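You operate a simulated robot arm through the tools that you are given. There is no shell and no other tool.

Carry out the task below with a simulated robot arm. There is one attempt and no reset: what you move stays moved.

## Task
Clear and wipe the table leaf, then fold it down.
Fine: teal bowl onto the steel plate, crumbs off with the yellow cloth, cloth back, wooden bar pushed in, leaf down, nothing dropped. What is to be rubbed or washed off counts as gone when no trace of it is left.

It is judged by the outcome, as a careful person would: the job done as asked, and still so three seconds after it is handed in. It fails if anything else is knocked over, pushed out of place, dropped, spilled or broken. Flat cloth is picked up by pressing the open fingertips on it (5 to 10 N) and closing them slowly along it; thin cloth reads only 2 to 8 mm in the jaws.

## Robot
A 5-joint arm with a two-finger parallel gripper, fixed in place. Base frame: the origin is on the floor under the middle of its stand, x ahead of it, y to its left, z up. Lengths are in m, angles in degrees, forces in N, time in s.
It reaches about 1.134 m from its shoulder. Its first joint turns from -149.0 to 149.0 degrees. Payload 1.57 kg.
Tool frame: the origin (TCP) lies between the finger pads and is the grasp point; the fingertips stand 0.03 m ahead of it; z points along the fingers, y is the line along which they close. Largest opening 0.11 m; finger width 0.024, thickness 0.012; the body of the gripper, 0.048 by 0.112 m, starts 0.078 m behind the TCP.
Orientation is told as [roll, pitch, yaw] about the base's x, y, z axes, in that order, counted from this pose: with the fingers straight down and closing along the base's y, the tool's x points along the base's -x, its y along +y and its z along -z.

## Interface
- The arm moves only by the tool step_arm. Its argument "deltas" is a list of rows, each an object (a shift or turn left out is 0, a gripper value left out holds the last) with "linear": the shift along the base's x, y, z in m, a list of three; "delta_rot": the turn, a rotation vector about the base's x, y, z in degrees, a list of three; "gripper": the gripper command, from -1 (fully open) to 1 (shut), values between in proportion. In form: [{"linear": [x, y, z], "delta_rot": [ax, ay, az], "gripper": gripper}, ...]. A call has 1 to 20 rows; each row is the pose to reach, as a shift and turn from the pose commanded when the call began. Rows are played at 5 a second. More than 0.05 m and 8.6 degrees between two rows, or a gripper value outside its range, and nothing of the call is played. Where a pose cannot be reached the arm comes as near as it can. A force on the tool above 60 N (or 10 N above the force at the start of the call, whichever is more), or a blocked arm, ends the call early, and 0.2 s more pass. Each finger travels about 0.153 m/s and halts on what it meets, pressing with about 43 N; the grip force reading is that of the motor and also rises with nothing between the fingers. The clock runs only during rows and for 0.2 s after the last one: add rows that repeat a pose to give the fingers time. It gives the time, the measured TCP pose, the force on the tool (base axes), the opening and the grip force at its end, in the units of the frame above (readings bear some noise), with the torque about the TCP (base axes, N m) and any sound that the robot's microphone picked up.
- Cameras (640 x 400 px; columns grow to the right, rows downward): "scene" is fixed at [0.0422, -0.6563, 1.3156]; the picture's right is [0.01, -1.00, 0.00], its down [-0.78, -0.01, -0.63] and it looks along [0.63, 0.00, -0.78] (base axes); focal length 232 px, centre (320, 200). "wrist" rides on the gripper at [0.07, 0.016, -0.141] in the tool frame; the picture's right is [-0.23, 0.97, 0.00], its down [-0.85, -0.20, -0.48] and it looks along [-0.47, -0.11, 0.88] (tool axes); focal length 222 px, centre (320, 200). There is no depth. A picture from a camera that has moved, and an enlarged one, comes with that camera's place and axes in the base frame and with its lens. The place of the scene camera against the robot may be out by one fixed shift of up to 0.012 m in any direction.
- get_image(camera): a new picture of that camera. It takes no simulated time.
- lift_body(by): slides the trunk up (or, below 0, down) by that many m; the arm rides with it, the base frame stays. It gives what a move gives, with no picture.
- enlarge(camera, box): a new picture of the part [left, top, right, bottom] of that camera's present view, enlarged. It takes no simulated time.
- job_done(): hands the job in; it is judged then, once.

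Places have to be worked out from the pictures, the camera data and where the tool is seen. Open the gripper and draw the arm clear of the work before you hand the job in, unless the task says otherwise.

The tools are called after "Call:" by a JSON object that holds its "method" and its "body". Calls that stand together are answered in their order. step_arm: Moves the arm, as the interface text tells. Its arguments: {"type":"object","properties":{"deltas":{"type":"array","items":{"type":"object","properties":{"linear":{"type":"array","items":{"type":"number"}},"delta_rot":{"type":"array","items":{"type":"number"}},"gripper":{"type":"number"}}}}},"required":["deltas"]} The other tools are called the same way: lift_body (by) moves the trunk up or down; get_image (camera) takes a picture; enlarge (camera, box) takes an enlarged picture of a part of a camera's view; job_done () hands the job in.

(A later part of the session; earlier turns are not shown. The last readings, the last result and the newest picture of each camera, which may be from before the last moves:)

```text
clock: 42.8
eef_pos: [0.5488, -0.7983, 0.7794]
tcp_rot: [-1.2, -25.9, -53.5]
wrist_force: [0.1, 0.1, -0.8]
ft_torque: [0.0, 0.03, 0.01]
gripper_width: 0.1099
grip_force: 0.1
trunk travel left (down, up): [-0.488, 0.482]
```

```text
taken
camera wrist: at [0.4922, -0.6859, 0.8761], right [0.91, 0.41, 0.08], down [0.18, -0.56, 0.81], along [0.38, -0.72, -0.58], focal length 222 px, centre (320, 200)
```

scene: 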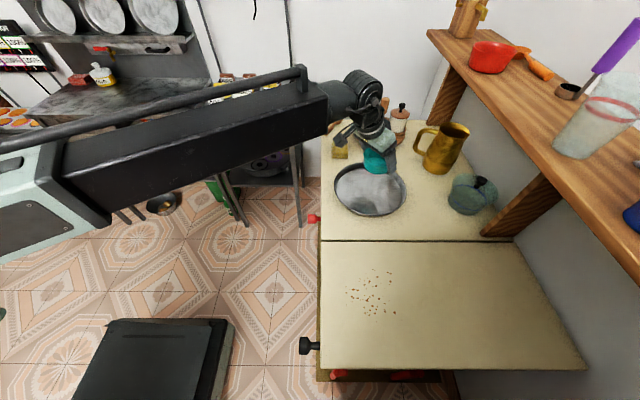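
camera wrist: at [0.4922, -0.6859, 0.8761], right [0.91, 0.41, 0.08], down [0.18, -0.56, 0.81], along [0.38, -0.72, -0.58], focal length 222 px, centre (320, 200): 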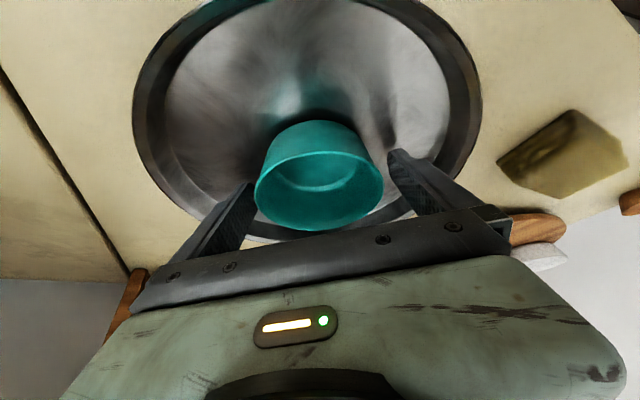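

The bowl stands on the plate and the fingers are free of it. I'll raise straight up with the trunk and check.

Call:
{"method": "lift_body", "body": {"by": 0.15}}

Call:
{"method": "get_image", "body": {"camera": "wrist"}}

Call:
{"method": "enlarge", "body": {"camera": "scene", "box": [310, 100, 470, 240]}}

```text
clock: 44.6
eef_pos: [0.5491, -0.7986, 0.9297]
tcp_rot: [-1.2, -25.9, -53.4]
wrist_force: [0.0, -0.4, 0.2]
ft_torque: [-0.01, 0.02, 0.0]
gripper_width: 0.1101
grip_force: 0.1
trunk travel left (down, up): [-0.638, 0.332]
```

```text
taken
camera wrist: at [0.4922, -0.6859, 1.0261], right [0.91, 0.41, 0.08], down [0.18, -0.56, 0.81], along [0.38, -0.72, -0.58], focal length 222 px, centre (320, 200)
```

wrist: 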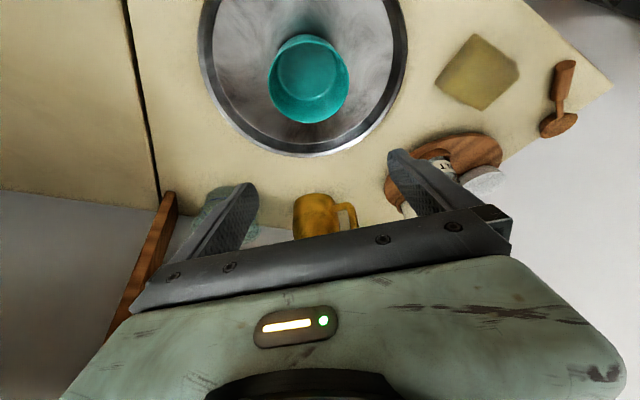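

```text
2.86 times, centred on (390, 170) of scene
camera zoom: at [0.0422, -0.6563, 1.3156], right [0.01, -1.0, 0.0], down [-0.78, -0.01, -0.63], along [0.63, 0.0, -0.78], focal length 663 px, centre (120, 286)
```

zoom: 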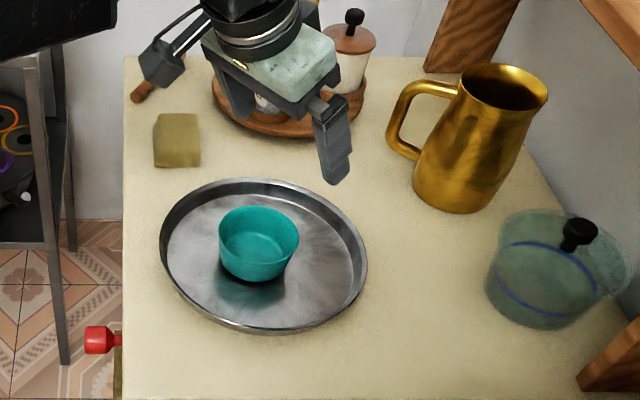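

The bowl stands upright on the plate. The cloth measures about x 0.71–0.80, y -0.69 to -0.748, with the table top near z≈0.737. I'll swing towards it at height and test whether the wrist can tilt along +x rather than only radially, so that I could grip across the cloth's short side.

Call:
{"method": "step_arm", "body": {"deltas": [{"linear": [0.006, 0.01, 0], "delta_rot": [0, 0, 7.5]}, {"linear": [0.012, 0.02, 0], "delta_rot": [0, 0, 15]}, {"linear": [0.018, 0.03, 0], "delta_rot": [0, 0, 22.5]}, {"linear": [0.024, 0.04, 0], "delta_rot": [0, 0, 30]}, {"linear": [0.03, 0.05, 0], "delta_rot": [0, 0, 37.5]}, {"linear": [0.036, 0.06, 0], "delta_rot": [0, 0, 45]}, {"linear": [0.042, 0.07, 0], "delta_rot": [0, 0, 52.5]}, {"linear": [0.042, 0.07, 0], "delta_rot": [0, 0, 52.5]}]}}

Call:
{"method": "get_image", "body": {"camera": "wrist"}}

Call:
{"method": "get_image", "body": {"camera": "scene"}}

```text
clock: 46.4
eef_pos: [0.5913, -0.7294, 0.9294]
tcp_rot: [-1.2, -25.8, -0.8]
wrist_force: [-0.6, -1.0, 1.0]
ft_torque: [-0.01, -0.01, -0.01]
gripper_width: 0.1099
grip_force: 0.0
trunk travel left (down, up): [-0.638, 0.332]
```

```text
taken
camera wrist: at [0.469, -0.706, 1.0261], right [0.23, 0.97, 0.08], down [0.56, -0.2, 0.81], along [0.8, -0.14, -0.58], focal length 222 px, centre (320, 200)
```

wrist: 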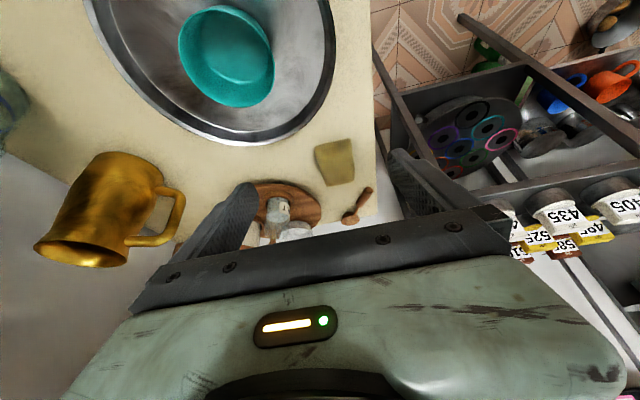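

```text
taken
```

scene: 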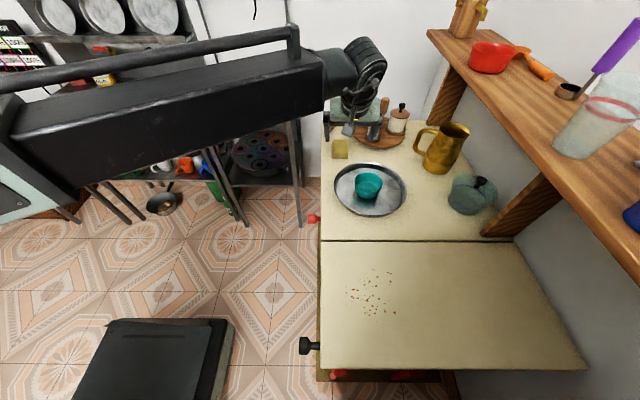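

The wrist can tilt in any direction. I'll raise the tilt to 45° first, with z matched to the fixed arm height, and then swing to about (0.7435, -0.7146) with the tilt at azimuth -25°, staying above everything.

Call:
{"method": "step_arm", "body": {"deltas": [{"linear": [0, 0, 0.0123], "delta_rot": [-0.1, -6.2, 0]}, {"linear": [0, 0, 0.0277], "delta_rot": [-0.2, -12.7, 0]}, {"linear": [0, 0, 0.0454], "delta_rot": [-0.3, -19.2, 0]}, {"linear": [0, 0, 0.0454], "delta_rot": [-0.3, -19.2, 0]}]}}

Call:
{"method": "step_arm", "body": {"deltas": [{"linear": [0.03, 0.003, 0], "delta_rot": [0, 0, -5]}, {"linear": [0.06, 0.006, 0], "delta_rot": [0, 0, -10]}, {"linear": [0.09, 0.009, 0], "delta_rot": [0, 0, -15]}, {"linear": [0.12, 0.012, 0], "delta_rot": [0, 0, -20]}, {"linear": [0.152, 0.015, 0], "delta_rot": [0, 0, -24.2]}, {"linear": [0.152, 0.015, 0], "delta_rot": [0, 0, -24.2]}]}}

Call:
{"method": "get_image", "body": {"camera": "wrist"}}

Call:
{"method": "get_image", "body": {"camera": "scene"}}

```text
clock: 47.4
eef_pos: [0.5924, -0.7269, 0.9752]
tcp_rot: [-1.2, -45.1, -0.7]
wrist_force: [-0.2, 0.2, -1.0]
ft_torque: [-0.02, 0.0, 0.0]
gripper_width: 0.11
grip_force: 0.1
trunk travel left (down, up): [-0.638, 0.332]
```

```text
clock: 48.8
eef_pos: [0.7449, -0.713, 0.9748]
tcp_rot: [-1.4, -45.1, -25.1]
wrist_force: [-0.3, 0.6, -0.1]
ft_torque: [0.02, 0.01, 0.0]
gripper_width: 0.1102
grip_force: 0.0
trunk travel left (down, up): [-0.638, 0.332]
```

```text
taken
camera wrist: at [0.6194, -0.6312, 1.0259], right [0.57, 0.81, 0.15], down [0.16, -0.28, 0.95], along [0.81, -0.52, -0.29], focal length 222 px, centre (320, 200)
```

wrist: 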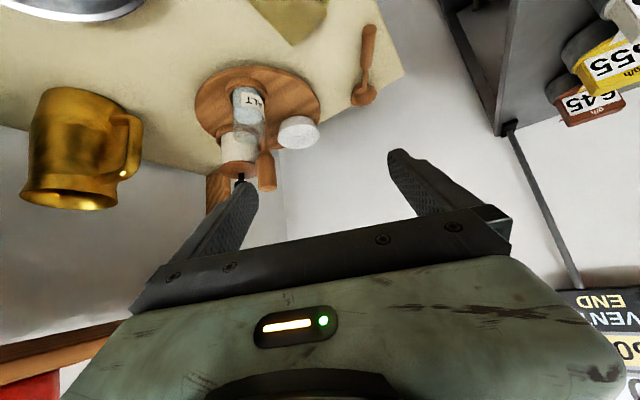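

```text
taken
```

scene: 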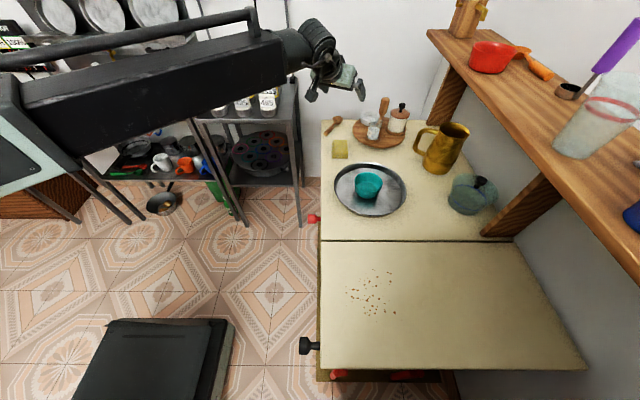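

I'll lower towards the cloth and check where it sits between the fingers.

Call:
{"method": "lift_body", "body": {"by": -0.16}}

Call:
{"method": "get_image", "body": {"camera": "wrist"}}

Call:
{"method": "enlarge", "body": {"camera": "scene", "box": [300, 100, 420, 175]}}

```text
clock: 50.6
eef_pos: [0.7441, -0.7129, 0.8148]
tcp_rot: [-1.3, -45.1, -25.0]
wrist_force: [0.0, 0.0, 0.8]
ft_torque: [0.0, 0.01, -0.03]
gripper_width: 0.1099
grip_force: 0.0
trunk travel left (down, up): [-0.478, 0.492]
```

```text
taken
camera wrist: at [0.6188, -0.6315, 0.866], right [0.57, 0.81, 0.15], down [0.16, -0.28, 0.95], along [0.81, -0.52, -0.29], focal length 222 px, centre (320, 200)
```

wrist: 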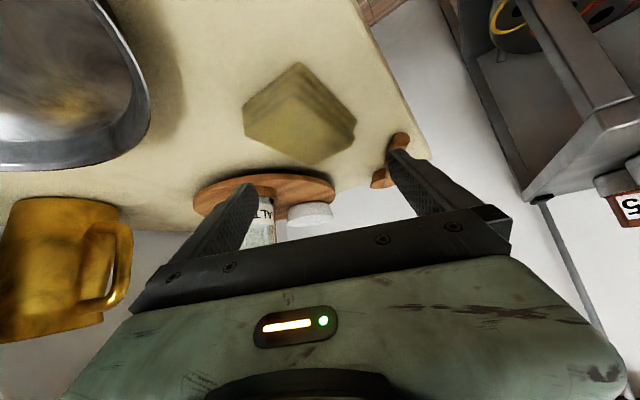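

```text
5.33 times, centred on (360, 138) of scene
camera zoom: at [0.0422, -0.6563, 1.3156], right [0.01, -1.0, 0.0], down [-0.78, -0.01, -0.63], along [0.63, 0.0, -0.78], focal length 1238 px, centre (107, 533)
```

zoom: 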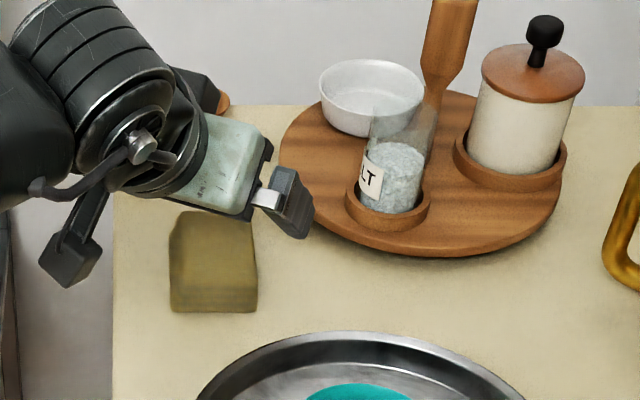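

The cloth lies between the fingers as planned. I'll lower close to the table, then step down until the tips just feel the table top, to learn its height.

Call:
{"method": "lift_body", "body": {"by": -0.033}}

Call:
{"method": "get_image", "body": {"camera": "wrist"}}

Call:
{"method": "enlarge", "body": {"camera": "scene", "box": [300, 100, 420, 175]}}

```text
clock: 51.4
eef_pos: [0.7438, -0.7147, 0.782]
tcp_rot: [-1.2, -45.2, -25.0]
wrist_force: [-0.6, 0.4, -0.7]
ft_torque: [-0.03, -0.04, 0.04]
gripper_width: 0.1099
grip_force: 0.1
trunk travel left (down, up): [-0.445, 0.525]
```

```text
taken
camera wrist: at [0.6189, -0.6315, 0.8329], right [0.57, 0.81, 0.15], down [0.16, -0.28, 0.95], along [0.81, -0.52, -0.29], focal length 222 px, centre (320, 200)
```

wrist: 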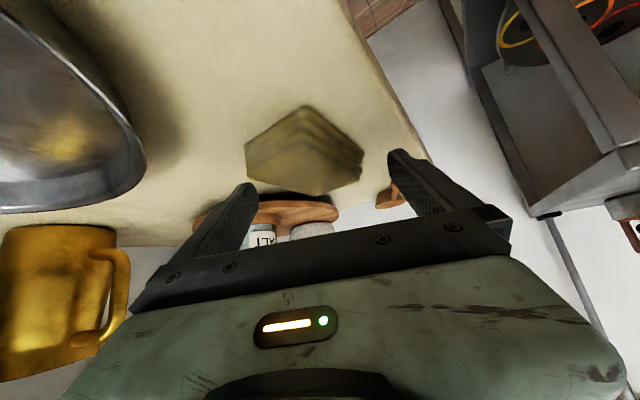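

```text
5.33 times, centred on (360, 138) of scene
camera zoom: at [0.0422, -0.6563, 1.3156], right [0.01, -1.0, 0.0], down [-0.78, -0.01, -0.63], along [0.63, 0.0, -0.78], focal length 1238 px, centre (107, 533)
```

zoom: 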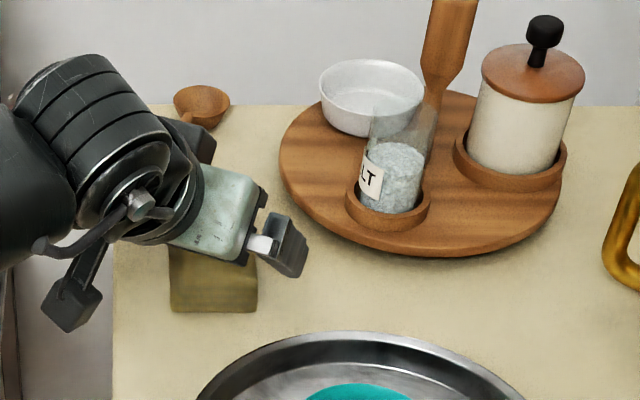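

Call:
{"method": "lift_body", "body": {"by": -0.008}}

Call:
{"method": "lift_body", "body": {"by": -0.004}}

```text
clock: 52.0
eef_pos: [0.745, -0.7145, 0.7754]
tcp_rot: [-1.3, -45.1, -25.0]
wrist_force: [-0.8, -0.2, -1.3]
ft_torque: [-0.01, -0.02, 0.0]
gripper_width: 0.1101
grip_force: 0.0
trunk travel left (down, up): [-0.437, 0.533]
```

```text
clock: 52.5
eef_pos: [0.7437, -0.7145, 0.7713]
tcp_rot: [-1.1, -45.2, -25.0]
wrist_force: [1.7, -0.6, 1.1]
ft_torque: [0.09, -0.09, -0.07]
gripper_width: 0.11
grip_force: 0.2
trunk travel left (down, up): [-0.433, 0.537]
```

Call:
{"method": "lift_body", "body": {"by": -0.002}}

Call:
{"method": "get_image", "body": {"camera": "wrist"}}

```text
clock: 53.0
eef_pos: [0.7437, -0.7126, 0.7699]
tcp_rot: [-1.1, -45.4, -25.2]
wrist_force: [5.9, -2.9, 17.1]
ft_torque: [0.68, -0.76, -0.43]
gripper_width: 0.1092
grip_force: 0.0
trunk travel left (down, up): [-0.431, 0.539]
```

```text
taken
camera wrist: at [0.6188, -0.6309, 0.8204], right [0.57, 0.81, 0.15], down [0.15, -0.28, 0.95], along [0.81, -0.52, -0.28], focal length 222 px, centre (320, 200)
```

wrist: 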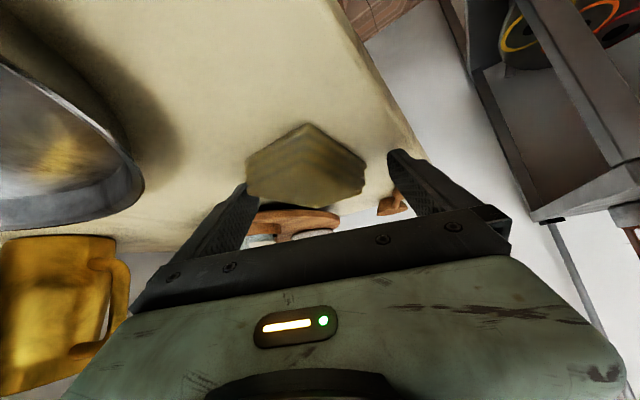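

Torque shows the left finger touched the table first, at a TCP height of about 0.771, so the table top is near z≈0.739–0.740. I'll raise 6 mm so the cloth's underside sticks out below the tips, then close slowly on it.

Call:
{"method": "lift_body", "body": {"by": 0.006}}

Call:
{"method": "step_arm", "body": {"deltas": [{"gripper": -0.9}, {"gripper": -0.8}, {"gripper": -0.7}, {"gripper": -0.6}, {"gripper": -0.5}, {"gripper": -0.4}, {"gripper": -0.3}, {"gripper": -0.2}, {"gripper": -0.1}, {"gripper": -0.1}]}}

Call:
{"method": "get_image", "body": {"camera": "wrist"}}

Call:
{"method": "enlarge", "body": {"camera": "scene", "box": [300, 100, 420, 175]}}

```text
clock: 53.6
eef_pos: [0.7449, -0.7132, 0.773]
tcp_rot: [-1.3, -45.0, -25.0]
wrist_force: [-0.3, -0.5, 0.0]
ft_torque: [0.04, -0.02, 0.0]
gripper_width: 0.1099
grip_force: 0.0
trunk travel left (down, up): [-0.437, 0.533]
```

```text
clock: 55.8
eef_pos: [0.744, -0.7137, 0.7744]
tcp_rot: [-1.3, -45.1, -25.0]
wrist_force: [-0.2, -0.1, 1.7]
ft_torque: [-0.04, 0.03, -0.01]
gripper_width: 0.0616
grip_force: 0.7
trunk travel left (down, up): [-0.437, 0.533]
```

```text
taken
camera wrist: at [0.6189, -0.6315, 0.825], right [0.57, 0.81, 0.15], down [0.16, -0.28, 0.95], along [0.81, -0.52, -0.29], focal length 222 px, centre (320, 200)
```

wrist: 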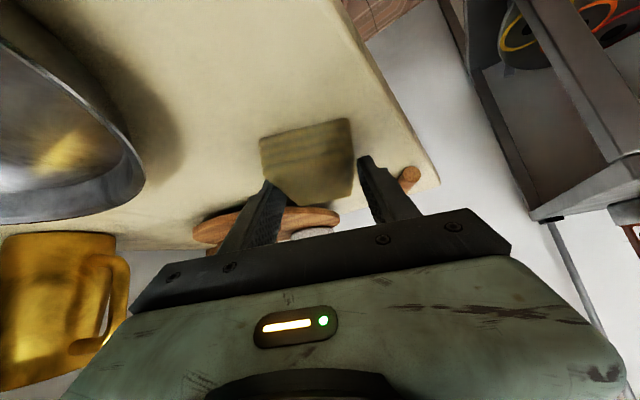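

```text
5.33 times, centred on (360, 138) of scene
camera zoom: at [0.0422, -0.6563, 1.3156], right [0.01, -1.0, 0.0], down [-0.78, -0.01, -0.63], along [0.63, 0.0, -0.78], focal length 1238 px, centre (107, 533)
```

zoom: 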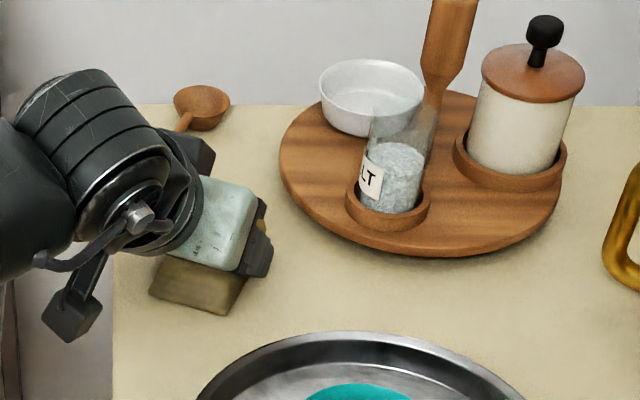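

The cloth behaves like a firm pad and has turned to line up with the fingers. I'll keep closing to get a firm grip.

Call:
{"method": "step_arm", "body": {"deltas": [{"gripper": -0.05}, {"gripper": 0}, {"gripper": 0.05}, {"gripper": 0.1}, {"gripper": 0.2}, {"gripper": 0.3}, {"gripper": 0.3}]}}

Call:
{"method": "get_image", "body": {"camera": "wrist"}}

```text
clock: 57.4
eef_pos: [0.7445, -0.7135, 0.7734]
tcp_rot: [-1.3, -45.0, -25.0]
wrist_force: [0.2, 0.2, 0.0]
ft_torque: [0.03, -0.03, 0.03]
gripper_width: 0.059
grip_force: 43.6
trunk travel left (down, up): [-0.437, 0.533]
```

```text
taken
camera wrist: at [0.6188, -0.6314, 0.8251], right [0.57, 0.81, 0.15], down [0.16, -0.28, 0.95], along [0.81, -0.52, -0.29], focal length 222 px, centre (320, 200)
```

wrist: 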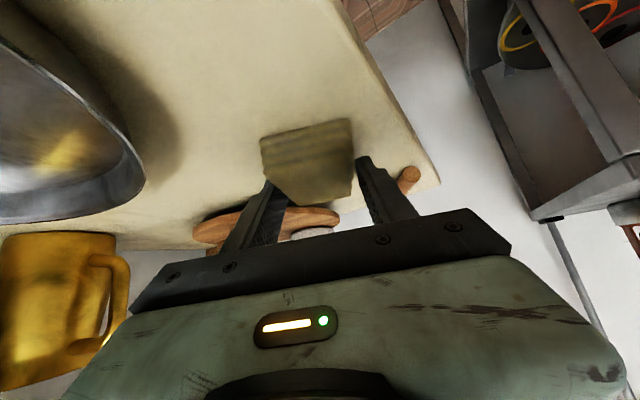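

The grip is firm at 0.059 m. I'll lift 3 cm and see whether the pad comes along.

Call:
{"method": "lift_body", "body": {"by": 0.03}}

Call:
{"method": "get_image", "body": {"camera": "wrist"}}

Call:
{"method": "enlarge", "body": {"camera": "scene", "box": [300, 100, 420, 175]}}

```text
clock: 58.1
eef_pos: [0.7436, -0.7145, 0.8052]
tcp_rot: [-1.2, -45.1, -25.1]
wrist_force: [-0.2, -0.3, -0.4]
ft_torque: [-0.02, 0.03, 0.0]
gripper_width: 0.0592
grip_force: 43.3
trunk travel left (down, up): [-0.467, 0.503]
```

```text
taken
camera wrist: at [0.619, -0.6315, 0.8549], right [0.57, 0.81, 0.15], down [0.16, -0.28, 0.95], along [0.81, -0.52, -0.29], focal length 222 px, centre (320, 200)
```

wrist: 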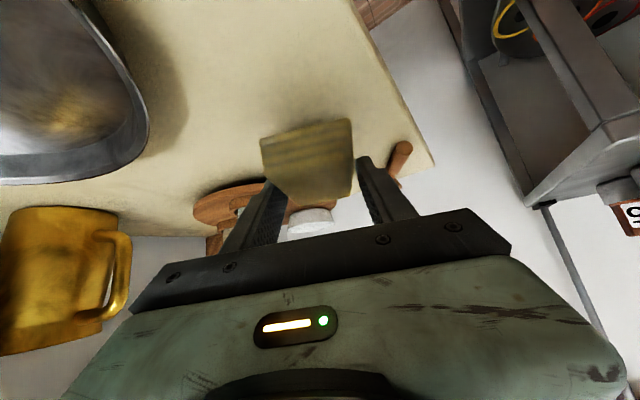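

```text
5.33 times, centred on (360, 138) of scene
camera zoom: at [0.0422, -0.6563, 1.3156], right [0.01, -1.0, 0.0], down [-0.78, -0.01, -0.63], along [0.63, 0.0, -0.78], focal length 1238 px, centre (107, 533)
```

zoom: 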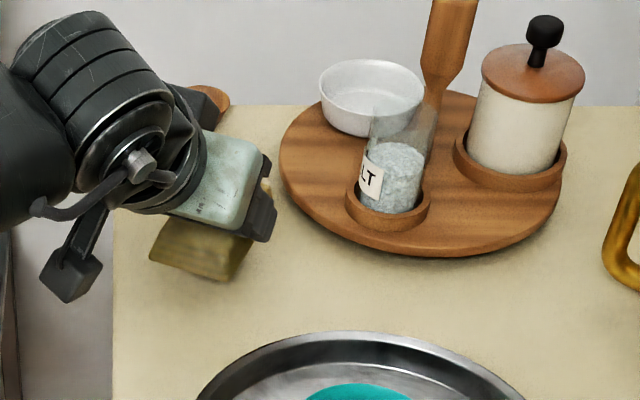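

The cloth is held cleanly. I'll lift higher and carry it over the leaf towards the crumbs (x 0.165–0.29, y -0.70 to -0.826), turning the tilt to radial on the way.

Call:
{"method": "lift_body", "body": {"by": 0.08}}

Call:
{"method": "step_arm", "body": {"deltas": [{"linear": [-0.042, -0.002, 0], "delta_rot": [0, 0, -3.8]}, {"linear": [-0.084, -0.004, 0], "delta_rot": [0, 0, -7.6]}, {"linear": [-0.126, -0.006, 0], "delta_rot": [0, 0, -11.5]}, {"linear": [-0.168, -0.008, 0], "delta_rot": [0, 0, -15.4]}, {"linear": [-0.21, -0.01, 0], "delta_rot": [0, 0, -19.2]}, {"linear": [-0.252, -0.012, 0], "delta_rot": [0, 0, -23]}, {"linear": [-0.294, -0.014, 0], "delta_rot": [0, 0, -27]}, {"linear": [-0.336, -0.016, 0], "delta_rot": [0, 0, -31]}, {"linear": [-0.378, -0.018, 0], "delta_rot": [0, 0, -35]}, {"linear": [-0.42, -0.02, 0], "delta_rot": [0, 0, -38.5]}, {"linear": [-0.462, -0.022, 0], "delta_rot": [0, 0, -42]}, {"linear": [-0.504, -0.024, 0], "delta_rot": [0, 0, -46]}, {"linear": [-0.54, -0.025, 0], "delta_rot": [0, 0, -50]}, {"linear": [-0.54, -0.025, 0], "delta_rot": [0, 0, -50]}]}}

Call:
{"method": "get_image", "body": {"camera": "wrist"}}

Call:
{"method": "get_image", "body": {"camera": "scene"}}

```text
clock: 59.3
eef_pos: [0.7448, -0.7132, 0.884]
tcp_rot: [-1.3, -45.1, -25.0]
wrist_force: [-0.4, -0.4, -0.4]
ft_torque: [0.0, 0.0, 0.01]
gripper_width: 0.0589
grip_force: 43.2
trunk travel left (down, up): [-0.547, 0.423]
```

```text
clock: 62.3
eef_pos: [0.2043, -0.738, 0.8844]
tcp_rot: [-1.2, -45.2, -75.1]
wrist_force: [-0.2, -0.2, -0.3]
ft_torque: [0.06, 0.0, -0.01]
gripper_width: 0.0588
grip_force: 43.1
trunk travel left (down, up): [-0.547, 0.423]
```

```text
taken
camera wrist: at [0.1859, -0.5872, 0.935], right [0.99, 0.08, 0.15], down [-0.12, -0.3, 0.95], along [0.12, -0.95, -0.29], focal length 222 px, centre (320, 200)
```

wrist: 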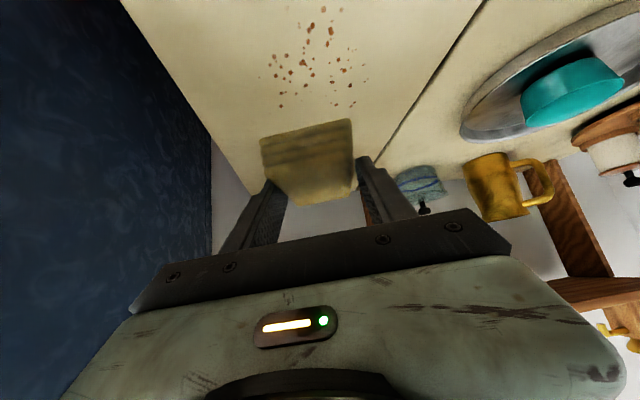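

```text
taken
```

scene: 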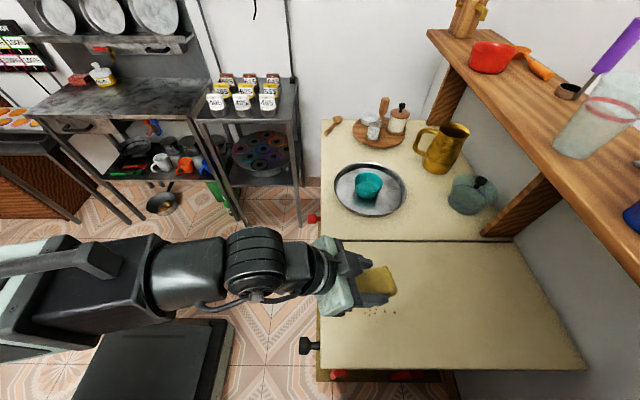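

The pad is over the leaf. I'll go to the far side of the crumbs at (0.315, -0.722), lower to light contact, and then stroke towards the leaf's near edge.

Call:
{"method": "step_arm", "body": {"deltas": [{"linear": [0.04, 0.006, 0]}, {"linear": [0.08, 0.012, 0]}, {"linear": [0.111, 0.016, 0]}, {"linear": [0.111, 0.016, 0]}]}}

Call:
{"method": "lift_body", "body": {"by": -0.1}}

Call:
{"method": "get_image", "body": {"camera": "wrist"}}

```text
clock: 63.3
eef_pos: [0.3173, -0.7225, 0.8836]
tcp_rot: [-1.3, -45.1, -75.1]
wrist_force: [-0.6, 0.3, 0.1]
ft_torque: [0.01, 0.01, -0.03]
gripper_width: 0.059
grip_force: 43.1
trunk travel left (down, up): [-0.547, 0.423]
```

```text
clock: 64.6
eef_pos: [0.3167, -0.7231, 0.7844]
tcp_rot: [-1.4, -45.1, -75.0]
wrist_force: [0.0, -0.6, -1.4]
ft_torque: [-0.01, 0.04, 0.01]
gripper_width: 0.0588
grip_force: 43.5
trunk travel left (down, up): [-0.447, 0.523]
```

```text
taken
camera wrist: at [0.2979, -0.5725, 0.835], right [0.99, 0.08, 0.15], down [-0.12, -0.3, 0.95], along [0.12, -0.95, -0.29], focal length 222 px, centre (320, 200)
```

wrist: 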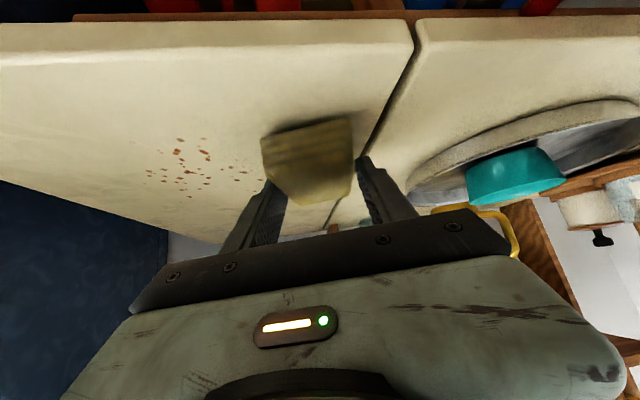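

Call:
{"method": "lift_body", "body": {"by": -0.009}}

Call:
{"method": "lift_body", "body": {"by": -0.002}}

```text
clock: 65.2
eef_pos: [0.3174, -0.7225, 0.7748]
tcp_rot: [-1.2, -45.1, -75.1]
wrist_force: [-0.5, 0.7, 0.0]
ft_torque: [0.0, 0.01, 0.01]
gripper_width: 0.0589
grip_force: 42.9
trunk travel left (down, up): [-0.438, 0.532]
```

```text
clock: 65.7
eef_pos: [0.3157, -0.7225, 0.7745]
tcp_rot: [-1.2, -45.3, -75.0]
wrist_force: [1.4, -2.4, 12.1]
ft_torque: [0.17, -0.38, -0.07]
gripper_width: 0.0588
grip_force: 42.6
trunk travel left (down, up): [-0.436, 0.534]
```

The pad presses with about 12 N. First stroke goes towards -x, over the half of the crumbs nearer the robot.

Call:
{"method": "step_arm", "body": {"deltas": [{"linear": [-0.02, 0, 0]}, {"linear": [-0.04, 0, 0]}, {"linear": [-0.06, 0, 0]}, {"linear": [-0.08, 0, 0]}, {"linear": [-0.1, 0, 0]}, {"linear": [-0.12, 0, 0]}, {"linear": [-0.14, 0, 0]}, {"linear": [-0.16, 0, 0]}, {"linear": [-0.18, 0, 0]}, {"linear": [-0.195, 0, 0]}, {"linear": [-0.195, 0, 0]}]}}

Call:
{"method": "get_image", "body": {"camera": "wrist"}}

Call:
{"method": "get_image", "body": {"camera": "scene"}}

```text
clock: 68.1
eef_pos: [0.1213, -0.7245, 0.7738]
tcp_rot: [-1.2, -45.2, -75.0]
wrist_force: [0.2, 0.1, -0.4]
ft_torque: [0.01, 0.01, 0.0]
gripper_width: 0.0587
grip_force: 42.6
trunk travel left (down, up): [-0.436, 0.534]
```

```text
taken
camera wrist: at [0.1025, -0.5726, 0.824], right [0.99, 0.08, 0.15], down [-0.12, -0.3, 0.95], along [0.12, -0.95, -0.29], focal length 222 px, centre (320, 200)
```

wrist: 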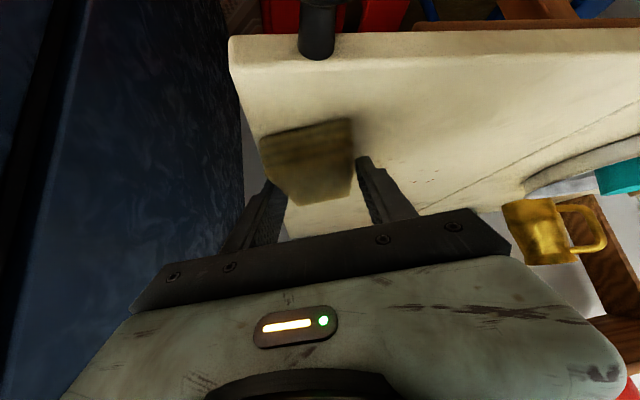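

```text
taken
```

scene: 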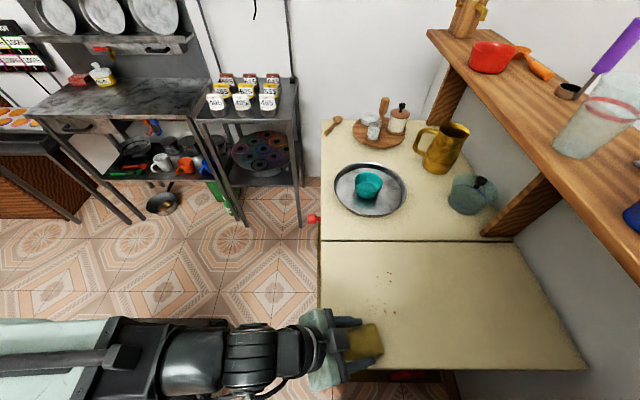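

Most spots are already gone. I'll enlarge to see what remains.

Call:
{"method": "enlarge", "body": {"camera": "scene", "box": [320, 250, 440, 330]}}

Call:
{"method": "enlarge", "body": {"camera": "wrist", "box": [340, 100, 500, 220]}}

```text
5.00 times, centred on (380, 290) of scene
camera zoom: at [0.0422, -0.6563, 1.3156], right [0.01, -1.0, 0.0], down [-0.78, -0.01, -0.63], along [0.63, 0.0, -0.78], focal length 1160 px, centre (20, -250)
```

zoom: 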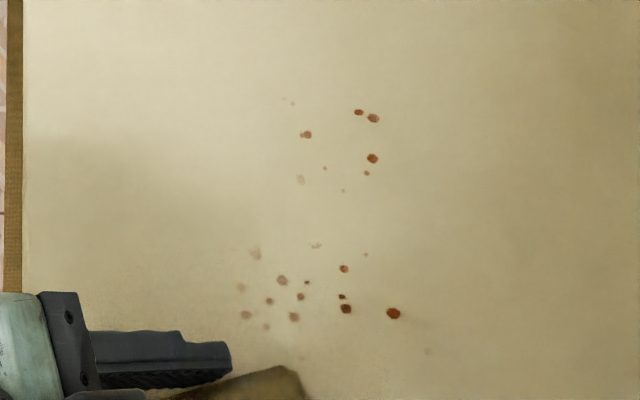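

```text
3.33 times, centred on (420, 160) of wrist
camera zoom: at [0.1025, -0.5726, 0.824], right [0.99, 0.08, 0.15], down [-0.12, -0.3, 0.95], along [0.12, -0.95, -0.29], focal length 740 px, centre (-13, 333)
```

zoom: 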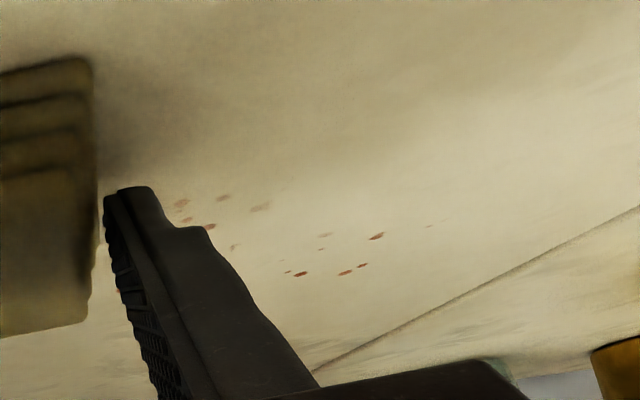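

Some spots are only faded and the far ones are untouched. I'll press slightly more and make a pass back, then strokes further out at y≈-0.79.

Call:
{"method": "lift_body", "body": {"by": -0.002}}

Call:
{"method": "step_arm", "body": {"deltas": [{"linear": [0.02, -0.004, 0]}, {"linear": [0.04, -0.008, 0]}, {"linear": [0.06, -0.012, 0]}, {"linear": [0.08, -0.015, 0]}, {"linear": [0.1, -0.015, 0]}, {"linear": [0.12, -0.015, 0]}, {"linear": [0.14, -0.015, 0]}, {"linear": [0.16, -0.02, 0]}, {"linear": [0.17, -0.04, 0]}, {"linear": [0.17, -0.06, 0]}, {"linear": [0.15, -0.065, 0]}, {"linear": [0.13, -0.065, 0]}, {"linear": [0.11, -0.065, 0]}, {"linear": [0.09, -0.065, 0]}, {"linear": [0.07, -0.065, 0]}, {"linear": [0.05, -0.065, 0]}, {"linear": [0.03, -0.065, 0]}, {"linear": [0.01, -0.065, 0]}, {"linear": [0.01, -0.065, 0]}]}}

Call:
{"method": "enlarge", "body": {"camera": "scene", "box": [320, 240, 480, 340]}}

Call:
{"method": "get_image", "body": {"camera": "wrist"}}

```text
clock: 68.6
eef_pos: [0.122, -0.7223, 0.7725]
tcp_rot: [-1.2, -45.3, -75.1]
wrist_force: [0.7, -2.8, 16.1]
ft_torque: [0.18, -0.41, -0.11]
gripper_width: 0.0586
grip_force: 43.4
trunk travel left (down, up): [-0.434, 0.536]
```

```text
clock: 72.6
eef_pos: [0.1309, -0.7876, 0.7716]
tcp_rot: [-1.3, -45.3, -75.0]
wrist_force: [5.0, 2.0, 15.0]
ft_torque: [-0.08, -0.7, 0.08]
gripper_width: 0.0589
grip_force: 43.1
trunk travel left (down, up): [-0.434, 0.536]
```

```text
4.00 times, centred on (400, 290) of scene
camera zoom: at [0.0422, -0.6563, 1.3156], right [0.01, -1.0, 0.0], down [-0.78, -0.01, -0.63], along [0.63, 0.0, -0.78], focal length 928 px, centre (0, -160)
```

zoom: 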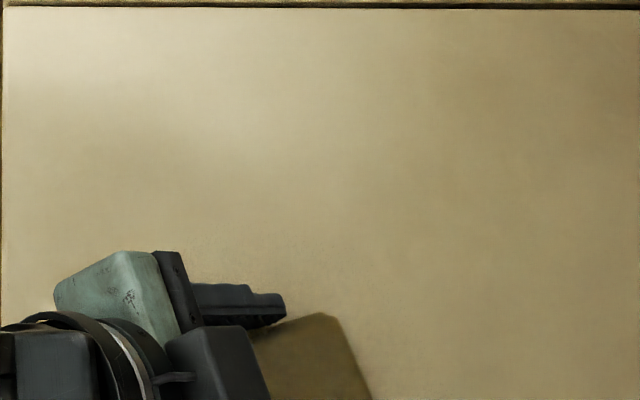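

```text
taken
camera wrist: at [0.1129, -0.6367, 0.8228], right [0.99, 0.08, 0.15], down [-0.11, -0.3, 0.95], along [0.12, -0.95, -0.29], focal length 222 px, centre (320, 200)
```

wrist: 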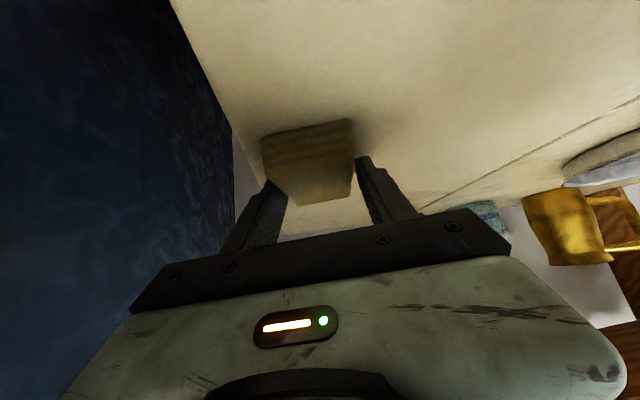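

Everything visible is clean. For safety I'll make another pass back across the area, then lift and inspect the whole leaf.

Call:
{"method": "step_arm", "body": {"deltas": [{"linear": [0.02, -0.005, 0]}, {"linear": [0.04, -0.01, 0]}, {"linear": [0.06, -0.01, 0]}, {"linear": [0.08, -0.01, 0]}, {"linear": [0.1, -0.01, 0]}, {"linear": [0.12, -0.01, 0]}, {"linear": [0.14, -0.005, 0]}, {"linear": [0.15, 0.01, 0]}, {"linear": [0.15, 0.03, 0]}, {"linear": [0.13, 0.035, 0]}, {"linear": [0.11, 0.035, 0]}, {"linear": [0.09, 0.035, 0]}, {"linear": [0.07, 0.035, 0]}, {"linear": [0.05, 0.035, 0]}, {"linear": [0.03, 0.04, 0]}, {"linear": [0.02, 0.055, 0]}, {"linear": [0.04, 0.065, 0]}, {"linear": [0.07, 0.065, 0]}, {"linear": [0.1, 0.065, 0]}, {"linear": [0.13, 0.065, 0]}]}}

Call:
{"method": "lift_body", "body": {"by": 0.12}}

Call:
{"method": "enlarge", "body": {"camera": "scene", "box": [310, 230, 510, 370]}}

Call:
{"method": "get_image", "body": {"camera": "wrist"}}

```text
clock: 76.8
eef_pos: [0.2598, -0.722, 0.7731]
tcp_rot: [-1.3, -45.2, -75.1]
wrist_force: [-8.1, 0.8, 24.1]
ft_torque: [0.05, -0.46, 0.01]
gripper_width: 0.0588
grip_force: 43.1
trunk travel left (down, up): [-0.434, 0.536]
```

```text
clock: 78.3
eef_pos: [0.2613, -0.7241, 0.8919]
tcp_rot: [-1.3, -45.1, -75.0]
wrist_force: [0.7, 0.7, 0.4]
ft_torque: [0.02, -0.03, -0.01]
gripper_width: 0.0586
grip_force: 43.1
trunk travel left (down, up): [-0.554, 0.416]
```

```text
2.86 times, centred on (410, 300) of scene
camera zoom: at [0.0422, -0.6563, 1.3156], right [0.01, -1.0, 0.0], down [-0.78, -0.01, -0.63], along [0.63, 0.0, -0.78], focal length 663 px, centre (63, -86)
```

zoom: 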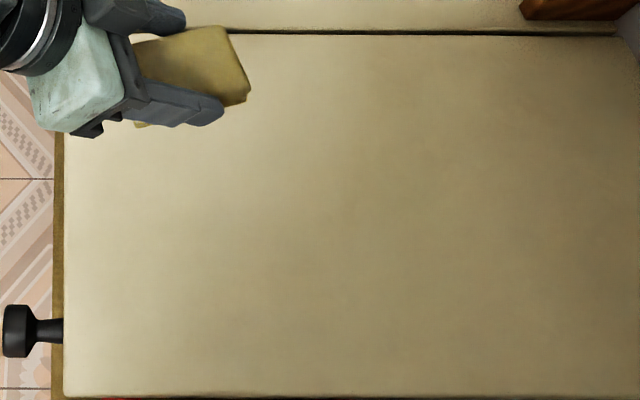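

```text
taken
camera wrist: at [0.242, -0.5726, 0.9419], right [0.99, 0.08, 0.15], down [-0.12, -0.3, 0.95], along [0.12, -0.95, -0.29], focal length 222 px, centre (320, 200)
```

wrist: 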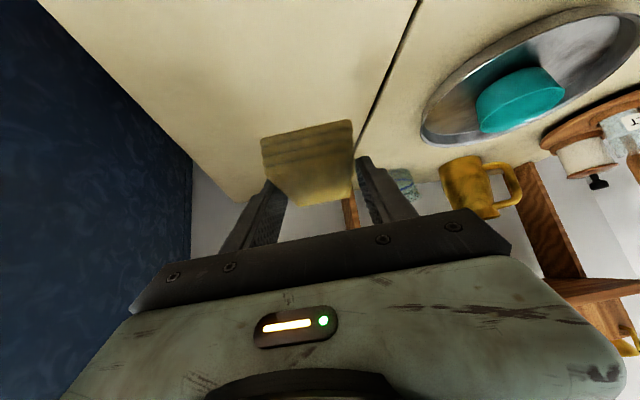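

The leaf looks clean. Now I'll carry the cloth back to its place, centre (0.755, -0.722), turning the tilt to azimuth -10° so the cloth ends up nearly as it lay.

Call:
{"method": "step_arm", "body": {"deltas": [{"linear": [0.037, 0, 0], "delta_rot": [0, 0, 5]}, {"linear": [0.074, 0, 0], "delta_rot": [0, 0, 10]}, {"linear": [0.111, 0.001, 0], "delta_rot": [0, 0, 15]}, {"linear": [0.148, 0.001, 0], "delta_rot": [0, 0, 20]}, {"linear": [0.185, 0.001, 0], "delta_rot": [0, 0, 25]}, {"linear": [0.222, 0.002, 0], "delta_rot": [0, 0, 30]}, {"linear": [0.259, 0.002, 0], "delta_rot": [0, 0, 35]}, {"linear": [0.296, 0.002, 0], "delta_rot": [0, 0, 40]}, {"linear": [0.333, 0.003, 0], "delta_rot": [0, 0, 45]}, {"linear": [0.37, 0.003, 0], "delta_rot": [0, 0, 50]}, {"linear": [0.407, 0.003, 0], "delta_rot": [0, 0, 55]}, {"linear": [0.444, 0.004, 0], "delta_rot": [0, 0, 60]}, {"linear": [0.481, 0.004, 0], "delta_rot": [0, 0, 65]}, {"linear": [0.481, 0.004, 0], "delta_rot": [0, 0, 65]}]}}

Call:
{"method": "get_image", "body": {"camera": "wrist"}}

Call:
{"method": "get_image", "body": {"camera": "scene"}}

Call:
{"method": "enlarge", "body": {"camera": "scene", "box": [310, 230, 510, 370]}}

```text
clock: 81.3
eef_pos: [0.7415, -0.7199, 0.8914]
tcp_rot: [-1.2, -45.2, -10.0]
wrist_force: [-0.3, 0.1, -1.0]
ft_torque: [0.01, -0.02, 0.0]
gripper_width: 0.0591
grip_force: 42.5
trunk travel left (down, up): [-0.554, 0.416]
```

```text
taken
camera wrist: at [0.5991, -0.6734, 0.9418], right [0.34, 0.93, 0.15], down [0.22, -0.23, 0.95], along [0.91, -0.29, -0.29], focal length 222 px, centre (320, 200)
```

wrist: 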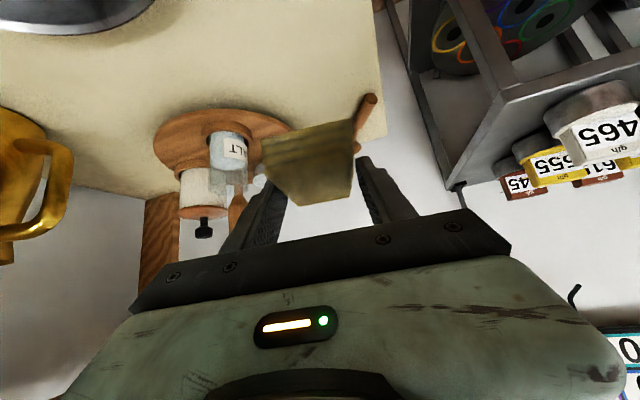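

```text
taken
```

scene: 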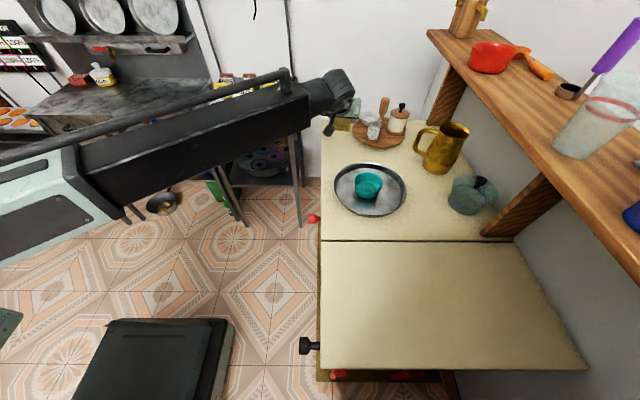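

```text
2.86 times, centred on (410, 300) of scene
camera zoom: at [0.0422, -0.6563, 1.3156], right [0.01, -1.0, 0.0], down [-0.78, -0.01, -0.63], along [0.63, 0.0, -0.78], focal length 663 px, centre (63, -86)
```

zoom: 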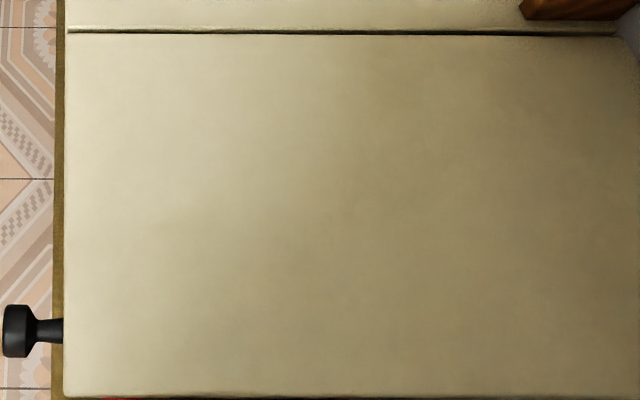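

Call:
{"method": "enlarge", "body": {"camera": "scene", "box": [335, 260, 415, 320]}}

Call:
{"method": "lift_body", "body": {"by": -0.107}}

Call:
{"method": "get_image", "body": {"camera": "wrist"}}

```text
6.67 times, centred on (375, 290) of scene
camera zoom: at [0.0422, -0.6563, 1.3156], right [0.01, -1.0, 0.0], down [-0.78, -0.01, -0.63], along [0.63, 0.0, -0.78], focal length 1547 px, centre (-47, -400)
```

zoom: 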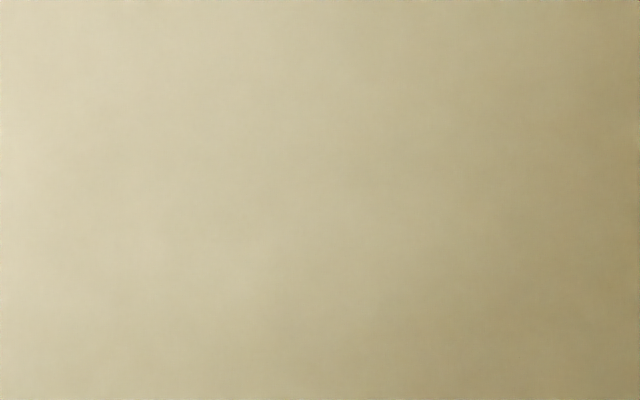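

```text
clock: 82.7
eef_pos: [0.7412, -0.7191, 0.7845]
tcp_rot: [-1.4, -45.2, -10.0]
wrist_force: [-0.1, -0.9, 0.4]
ft_torque: [0.01, -0.02, 0.01]
gripper_width: 0.0589
grip_force: 42.8
trunk travel left (down, up): [-0.447, 0.523]
```

```text
taken
camera wrist: at [0.5988, -0.6733, 0.835], right [0.34, 0.93, 0.15], down [0.22, -0.23, 0.95], along [0.91, -0.29, -0.29], focal length 222 px, centre (320, 200)
```

wrist: 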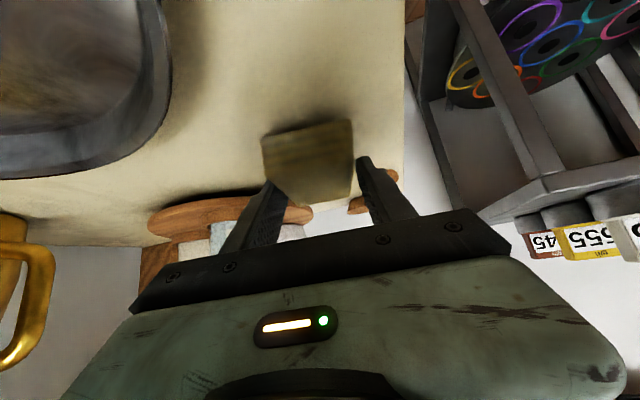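

The leaf is clean even when enlarged. I'll lower the last centimetre to the table in small steps.

Call:
{"method": "lift_body", "body": {"by": -0.008}}

Call:
{"method": "lift_body", "body": {"by": -0.002}}

```text
clock: 83.3
eef_pos: [0.7411, -0.7199, 0.7766]
tcp_rot: [-1.2, -45.2, -10.1]
wrist_force: [0.9, 0.1, -0.8]
ft_torque: [0.0, 0.07, 0.0]
gripper_width: 0.0593
grip_force: 42.4
trunk travel left (down, up): [-0.439, 0.531]
```

```text
clock: 83.8
eef_pos: [0.741, -0.7198, 0.7744]
tcp_rot: [-1.3, -45.3, -9.9]
wrist_force: [-0.2, 0.2, -0.3]
ft_torque: [-0.04, -0.02, -0.02]
gripper_width: 0.0588
grip_force: 42.9
trunk travel left (down, up): [-0.437, 0.533]
```

Call:
{"method": "lift_body", "body": {"by": -0.002}}

```text
clock: 84.3
eef_pos: [0.7402, -0.7193, 0.7743]
tcp_rot: [-1.3, -45.3, -10.1]
wrist_force: [2.9, -2.9, 13.7]
ft_torque: [0.39, 0.27, -0.03]
gripper_width: 0.0588
grip_force: 42.9
trunk travel left (down, up): [-0.435, 0.535]
```

The cloth touches the table with about 14 N. I'll relieve 1 mm and open slowly.

Call:
{"method": "lift_body", "body": {"by": 0.001}}

Call:
{"method": "step_arm", "body": {"deltas": [{"gripper": -0.05}, {"gripper": -0.12}, {"gripper": -0.2}, {"gripper": -0.35}, {"gripper": -0.5}, {"gripper": -0.65}, {"gripper": -0.8}, {"gripper": -0.9}, {"gripper": -0.9}]}}

Call:
{"method": "get_image", "body": {"camera": "wrist"}}

Call:
{"method": "enlarge", "body": {"camera": "scene", "box": [300, 100, 420, 175]}}

```text
clock: 84.8
eef_pos: [0.7408, -0.7185, 0.7743]
tcp_rot: [-1.3, -45.2, -10.0]
wrist_force: [0.9, -1.2, 8.3]
ft_torque: [0.22, 0.03, -0.08]
gripper_width: 0.0589
grip_force: 43.1
trunk travel left (down, up): [-0.436, 0.534]
```

```text
clock: 86.8
eef_pos: [0.7409, -0.7195, 0.7723]
tcp_rot: [-1.3, -45.2, -10.0]
wrist_force: [-0.1, -1.2, 0.4]
ft_torque: [0.01, -0.02, 0.03]
gripper_width: 0.1046
grip_force: 0.0
trunk travel left (down, up): [-0.436, 0.534]
```

```text
taken
camera wrist: at [0.5988, -0.6733, 0.824], right [0.34, 0.93, 0.15], down [0.22, -0.23, 0.95], along [0.91, -0.29, -0.29], focal length 222 px, centre (320, 200)
```

wrist: 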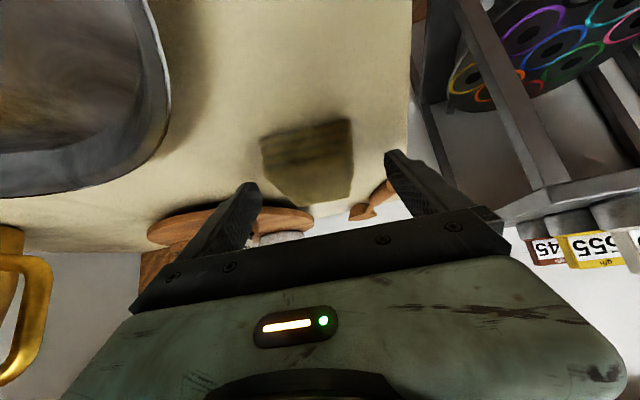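

```text
5.33 times, centred on (360, 138) of scene
camera zoom: at [0.0422, -0.6563, 1.3156], right [0.01, -1.0, 0.0], down [-0.78, -0.01, -0.63], along [0.63, 0.0, -0.78], focal length 1238 px, centre (107, 533)
```

zoom: 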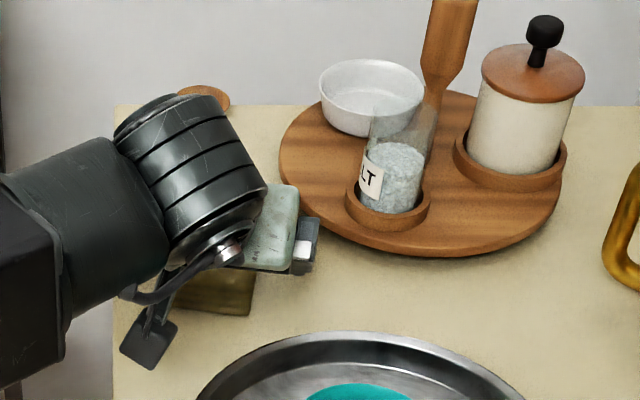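

The cloth lies on the table free of the fingers. I'll raise straight up and compare its place with where it started.

Call:
{"method": "lift_body", "body": {"by": 0.16}}

Call:
{"method": "enlarge", "body": {"camera": "scene", "box": [310, 115, 390, 165]}}

Call:
{"method": "get_image", "body": {"camera": "wrist"}}

```text
clock: 88.7
eef_pos: [0.7417, -0.7204, 0.9326]
tcp_rot: [-1.3, -45.2, -10.0]
wrist_force: [-0.7, 0.3, -0.3]
ft_torque: [-0.01, -0.01, -0.01]
gripper_width: 0.1045
grip_force: 0.0
trunk travel left (down, up): [-0.596, 0.374]
```

```text
8.00 times, centred on (350, 140) of scene
camera zoom: at [0.0422, -0.6563, 1.3156], right [0.01, -1.0, 0.0], down [-0.78, -0.01, -0.63], along [0.63, 0.0, -0.78], focal length 1856 px, centre (80, 680)
```

zoom: 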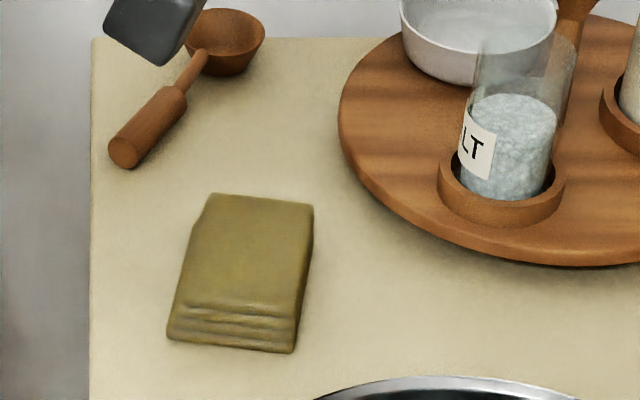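

```text
taken
camera wrist: at [0.5988, -0.6733, 0.9839], right [0.34, 0.93, 0.15], down [0.22, -0.23, 0.95], along [0.91, -0.29, -0.29], focal length 222 px, centre (320, 200)
```

wrist: 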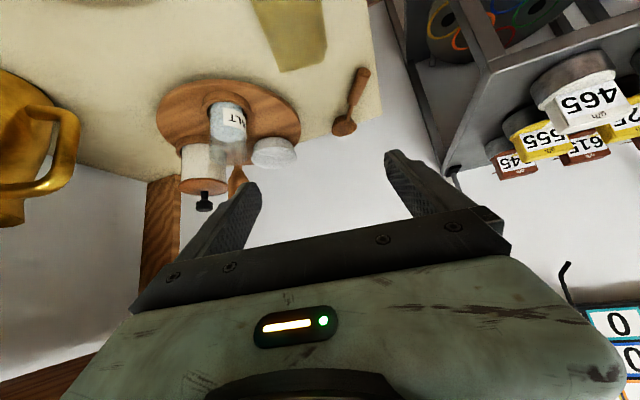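

The cloth is back within a few millimetres and about 10° of how it lay. Now for the bar: I'll move clear of the table to its left side and look at the red knob and bar from near level.

Call:
{"method": "step_arm", "body": {"deltas": [{"linear": [-0.02, 0.025, 0], "delta_rot": [0, 0, -8]}, {"linear": [-0.045, 0.05, 0], "delta_rot": [0, 0, -16]}, {"linear": [-0.07, 0.075, 0], "delta_rot": [0, 0, -24]}, {"linear": [-0.095, 0.1, 0], "delta_rot": [0, 0, -32]}, {"linear": [-0.12, 0.125, 0], "delta_rot": [0, 0, -40]}, {"linear": [-0.145, 0.15, 0], "delta_rot": [0, 0, -48]}, {"linear": [-0.17, 0.175, 0], "delta_rot": [0, 0, -56]}, {"linear": [-0.195, 0.2, 0], "delta_rot": [0, 0, -64]}, {"linear": [-0.22, 0.225, 0], "delta_rot": [0, 0, -72]}, {"linear": [-0.24, 0.25, 0], "delta_rot": [0, 0, -80]}, {"linear": [-0.24, 0.25, 0], "delta_rot": [0, 0, -80]}]}}

Call:
{"method": "lift_body", "body": {"by": -0.24}}

Call:
{"method": "get_image", "body": {"camera": "wrist"}}

Call:
{"method": "get_image", "body": {"camera": "scene"}}

```text
clock: 91.1
eef_pos: [0.5032, -0.4711, 0.9332]
tcp_rot: [-1.3, -45.2, -90.2]
wrist_force: [0.1, 0.5, 0.5]
ft_torque: [-0.01, 0.06, 0.03]
gripper_width: 0.1045
grip_force: 0.0
trunk travel left (down, up): [-0.596, 0.374]
```

```text
clock: 93.6
eef_pos: [0.5023, -0.4697, 0.6931]
tcp_rot: [-1.3, -45.3, -90.0]
wrist_force: [-0.5, 0.0, 0.3]
ft_torque: [0.0, 0.03, -0.01]
gripper_width: 0.1044
grip_force: 0.0
trunk travel left (down, up): [-0.356, 0.614]
```

```text
taken
camera wrist: at [0.5231, -0.3197, 0.744], right [0.97, -0.18, 0.15], down [-0.19, -0.26, 0.95], along [-0.13, -0.95, -0.29], focal length 222 px, centre (320, 200)
```

wrist: 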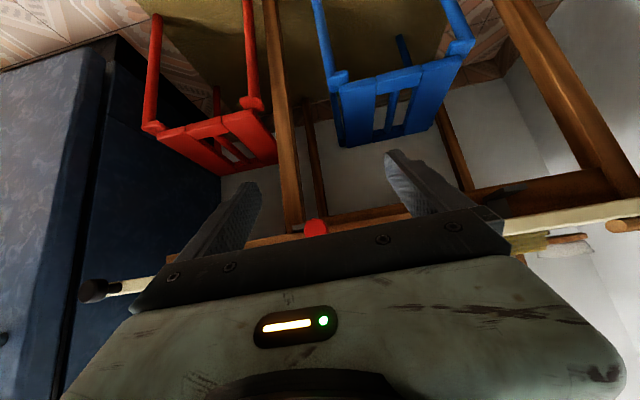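

```text
taken
```

scene: 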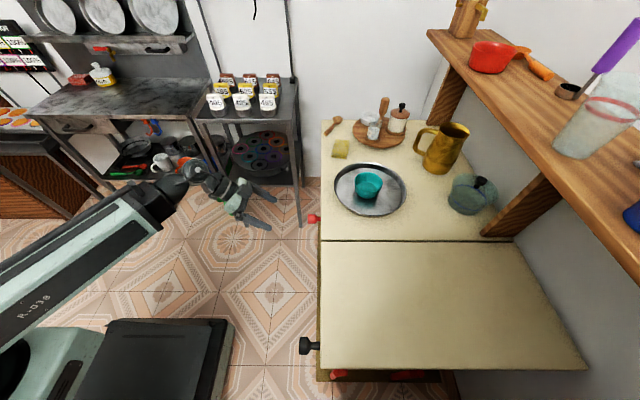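

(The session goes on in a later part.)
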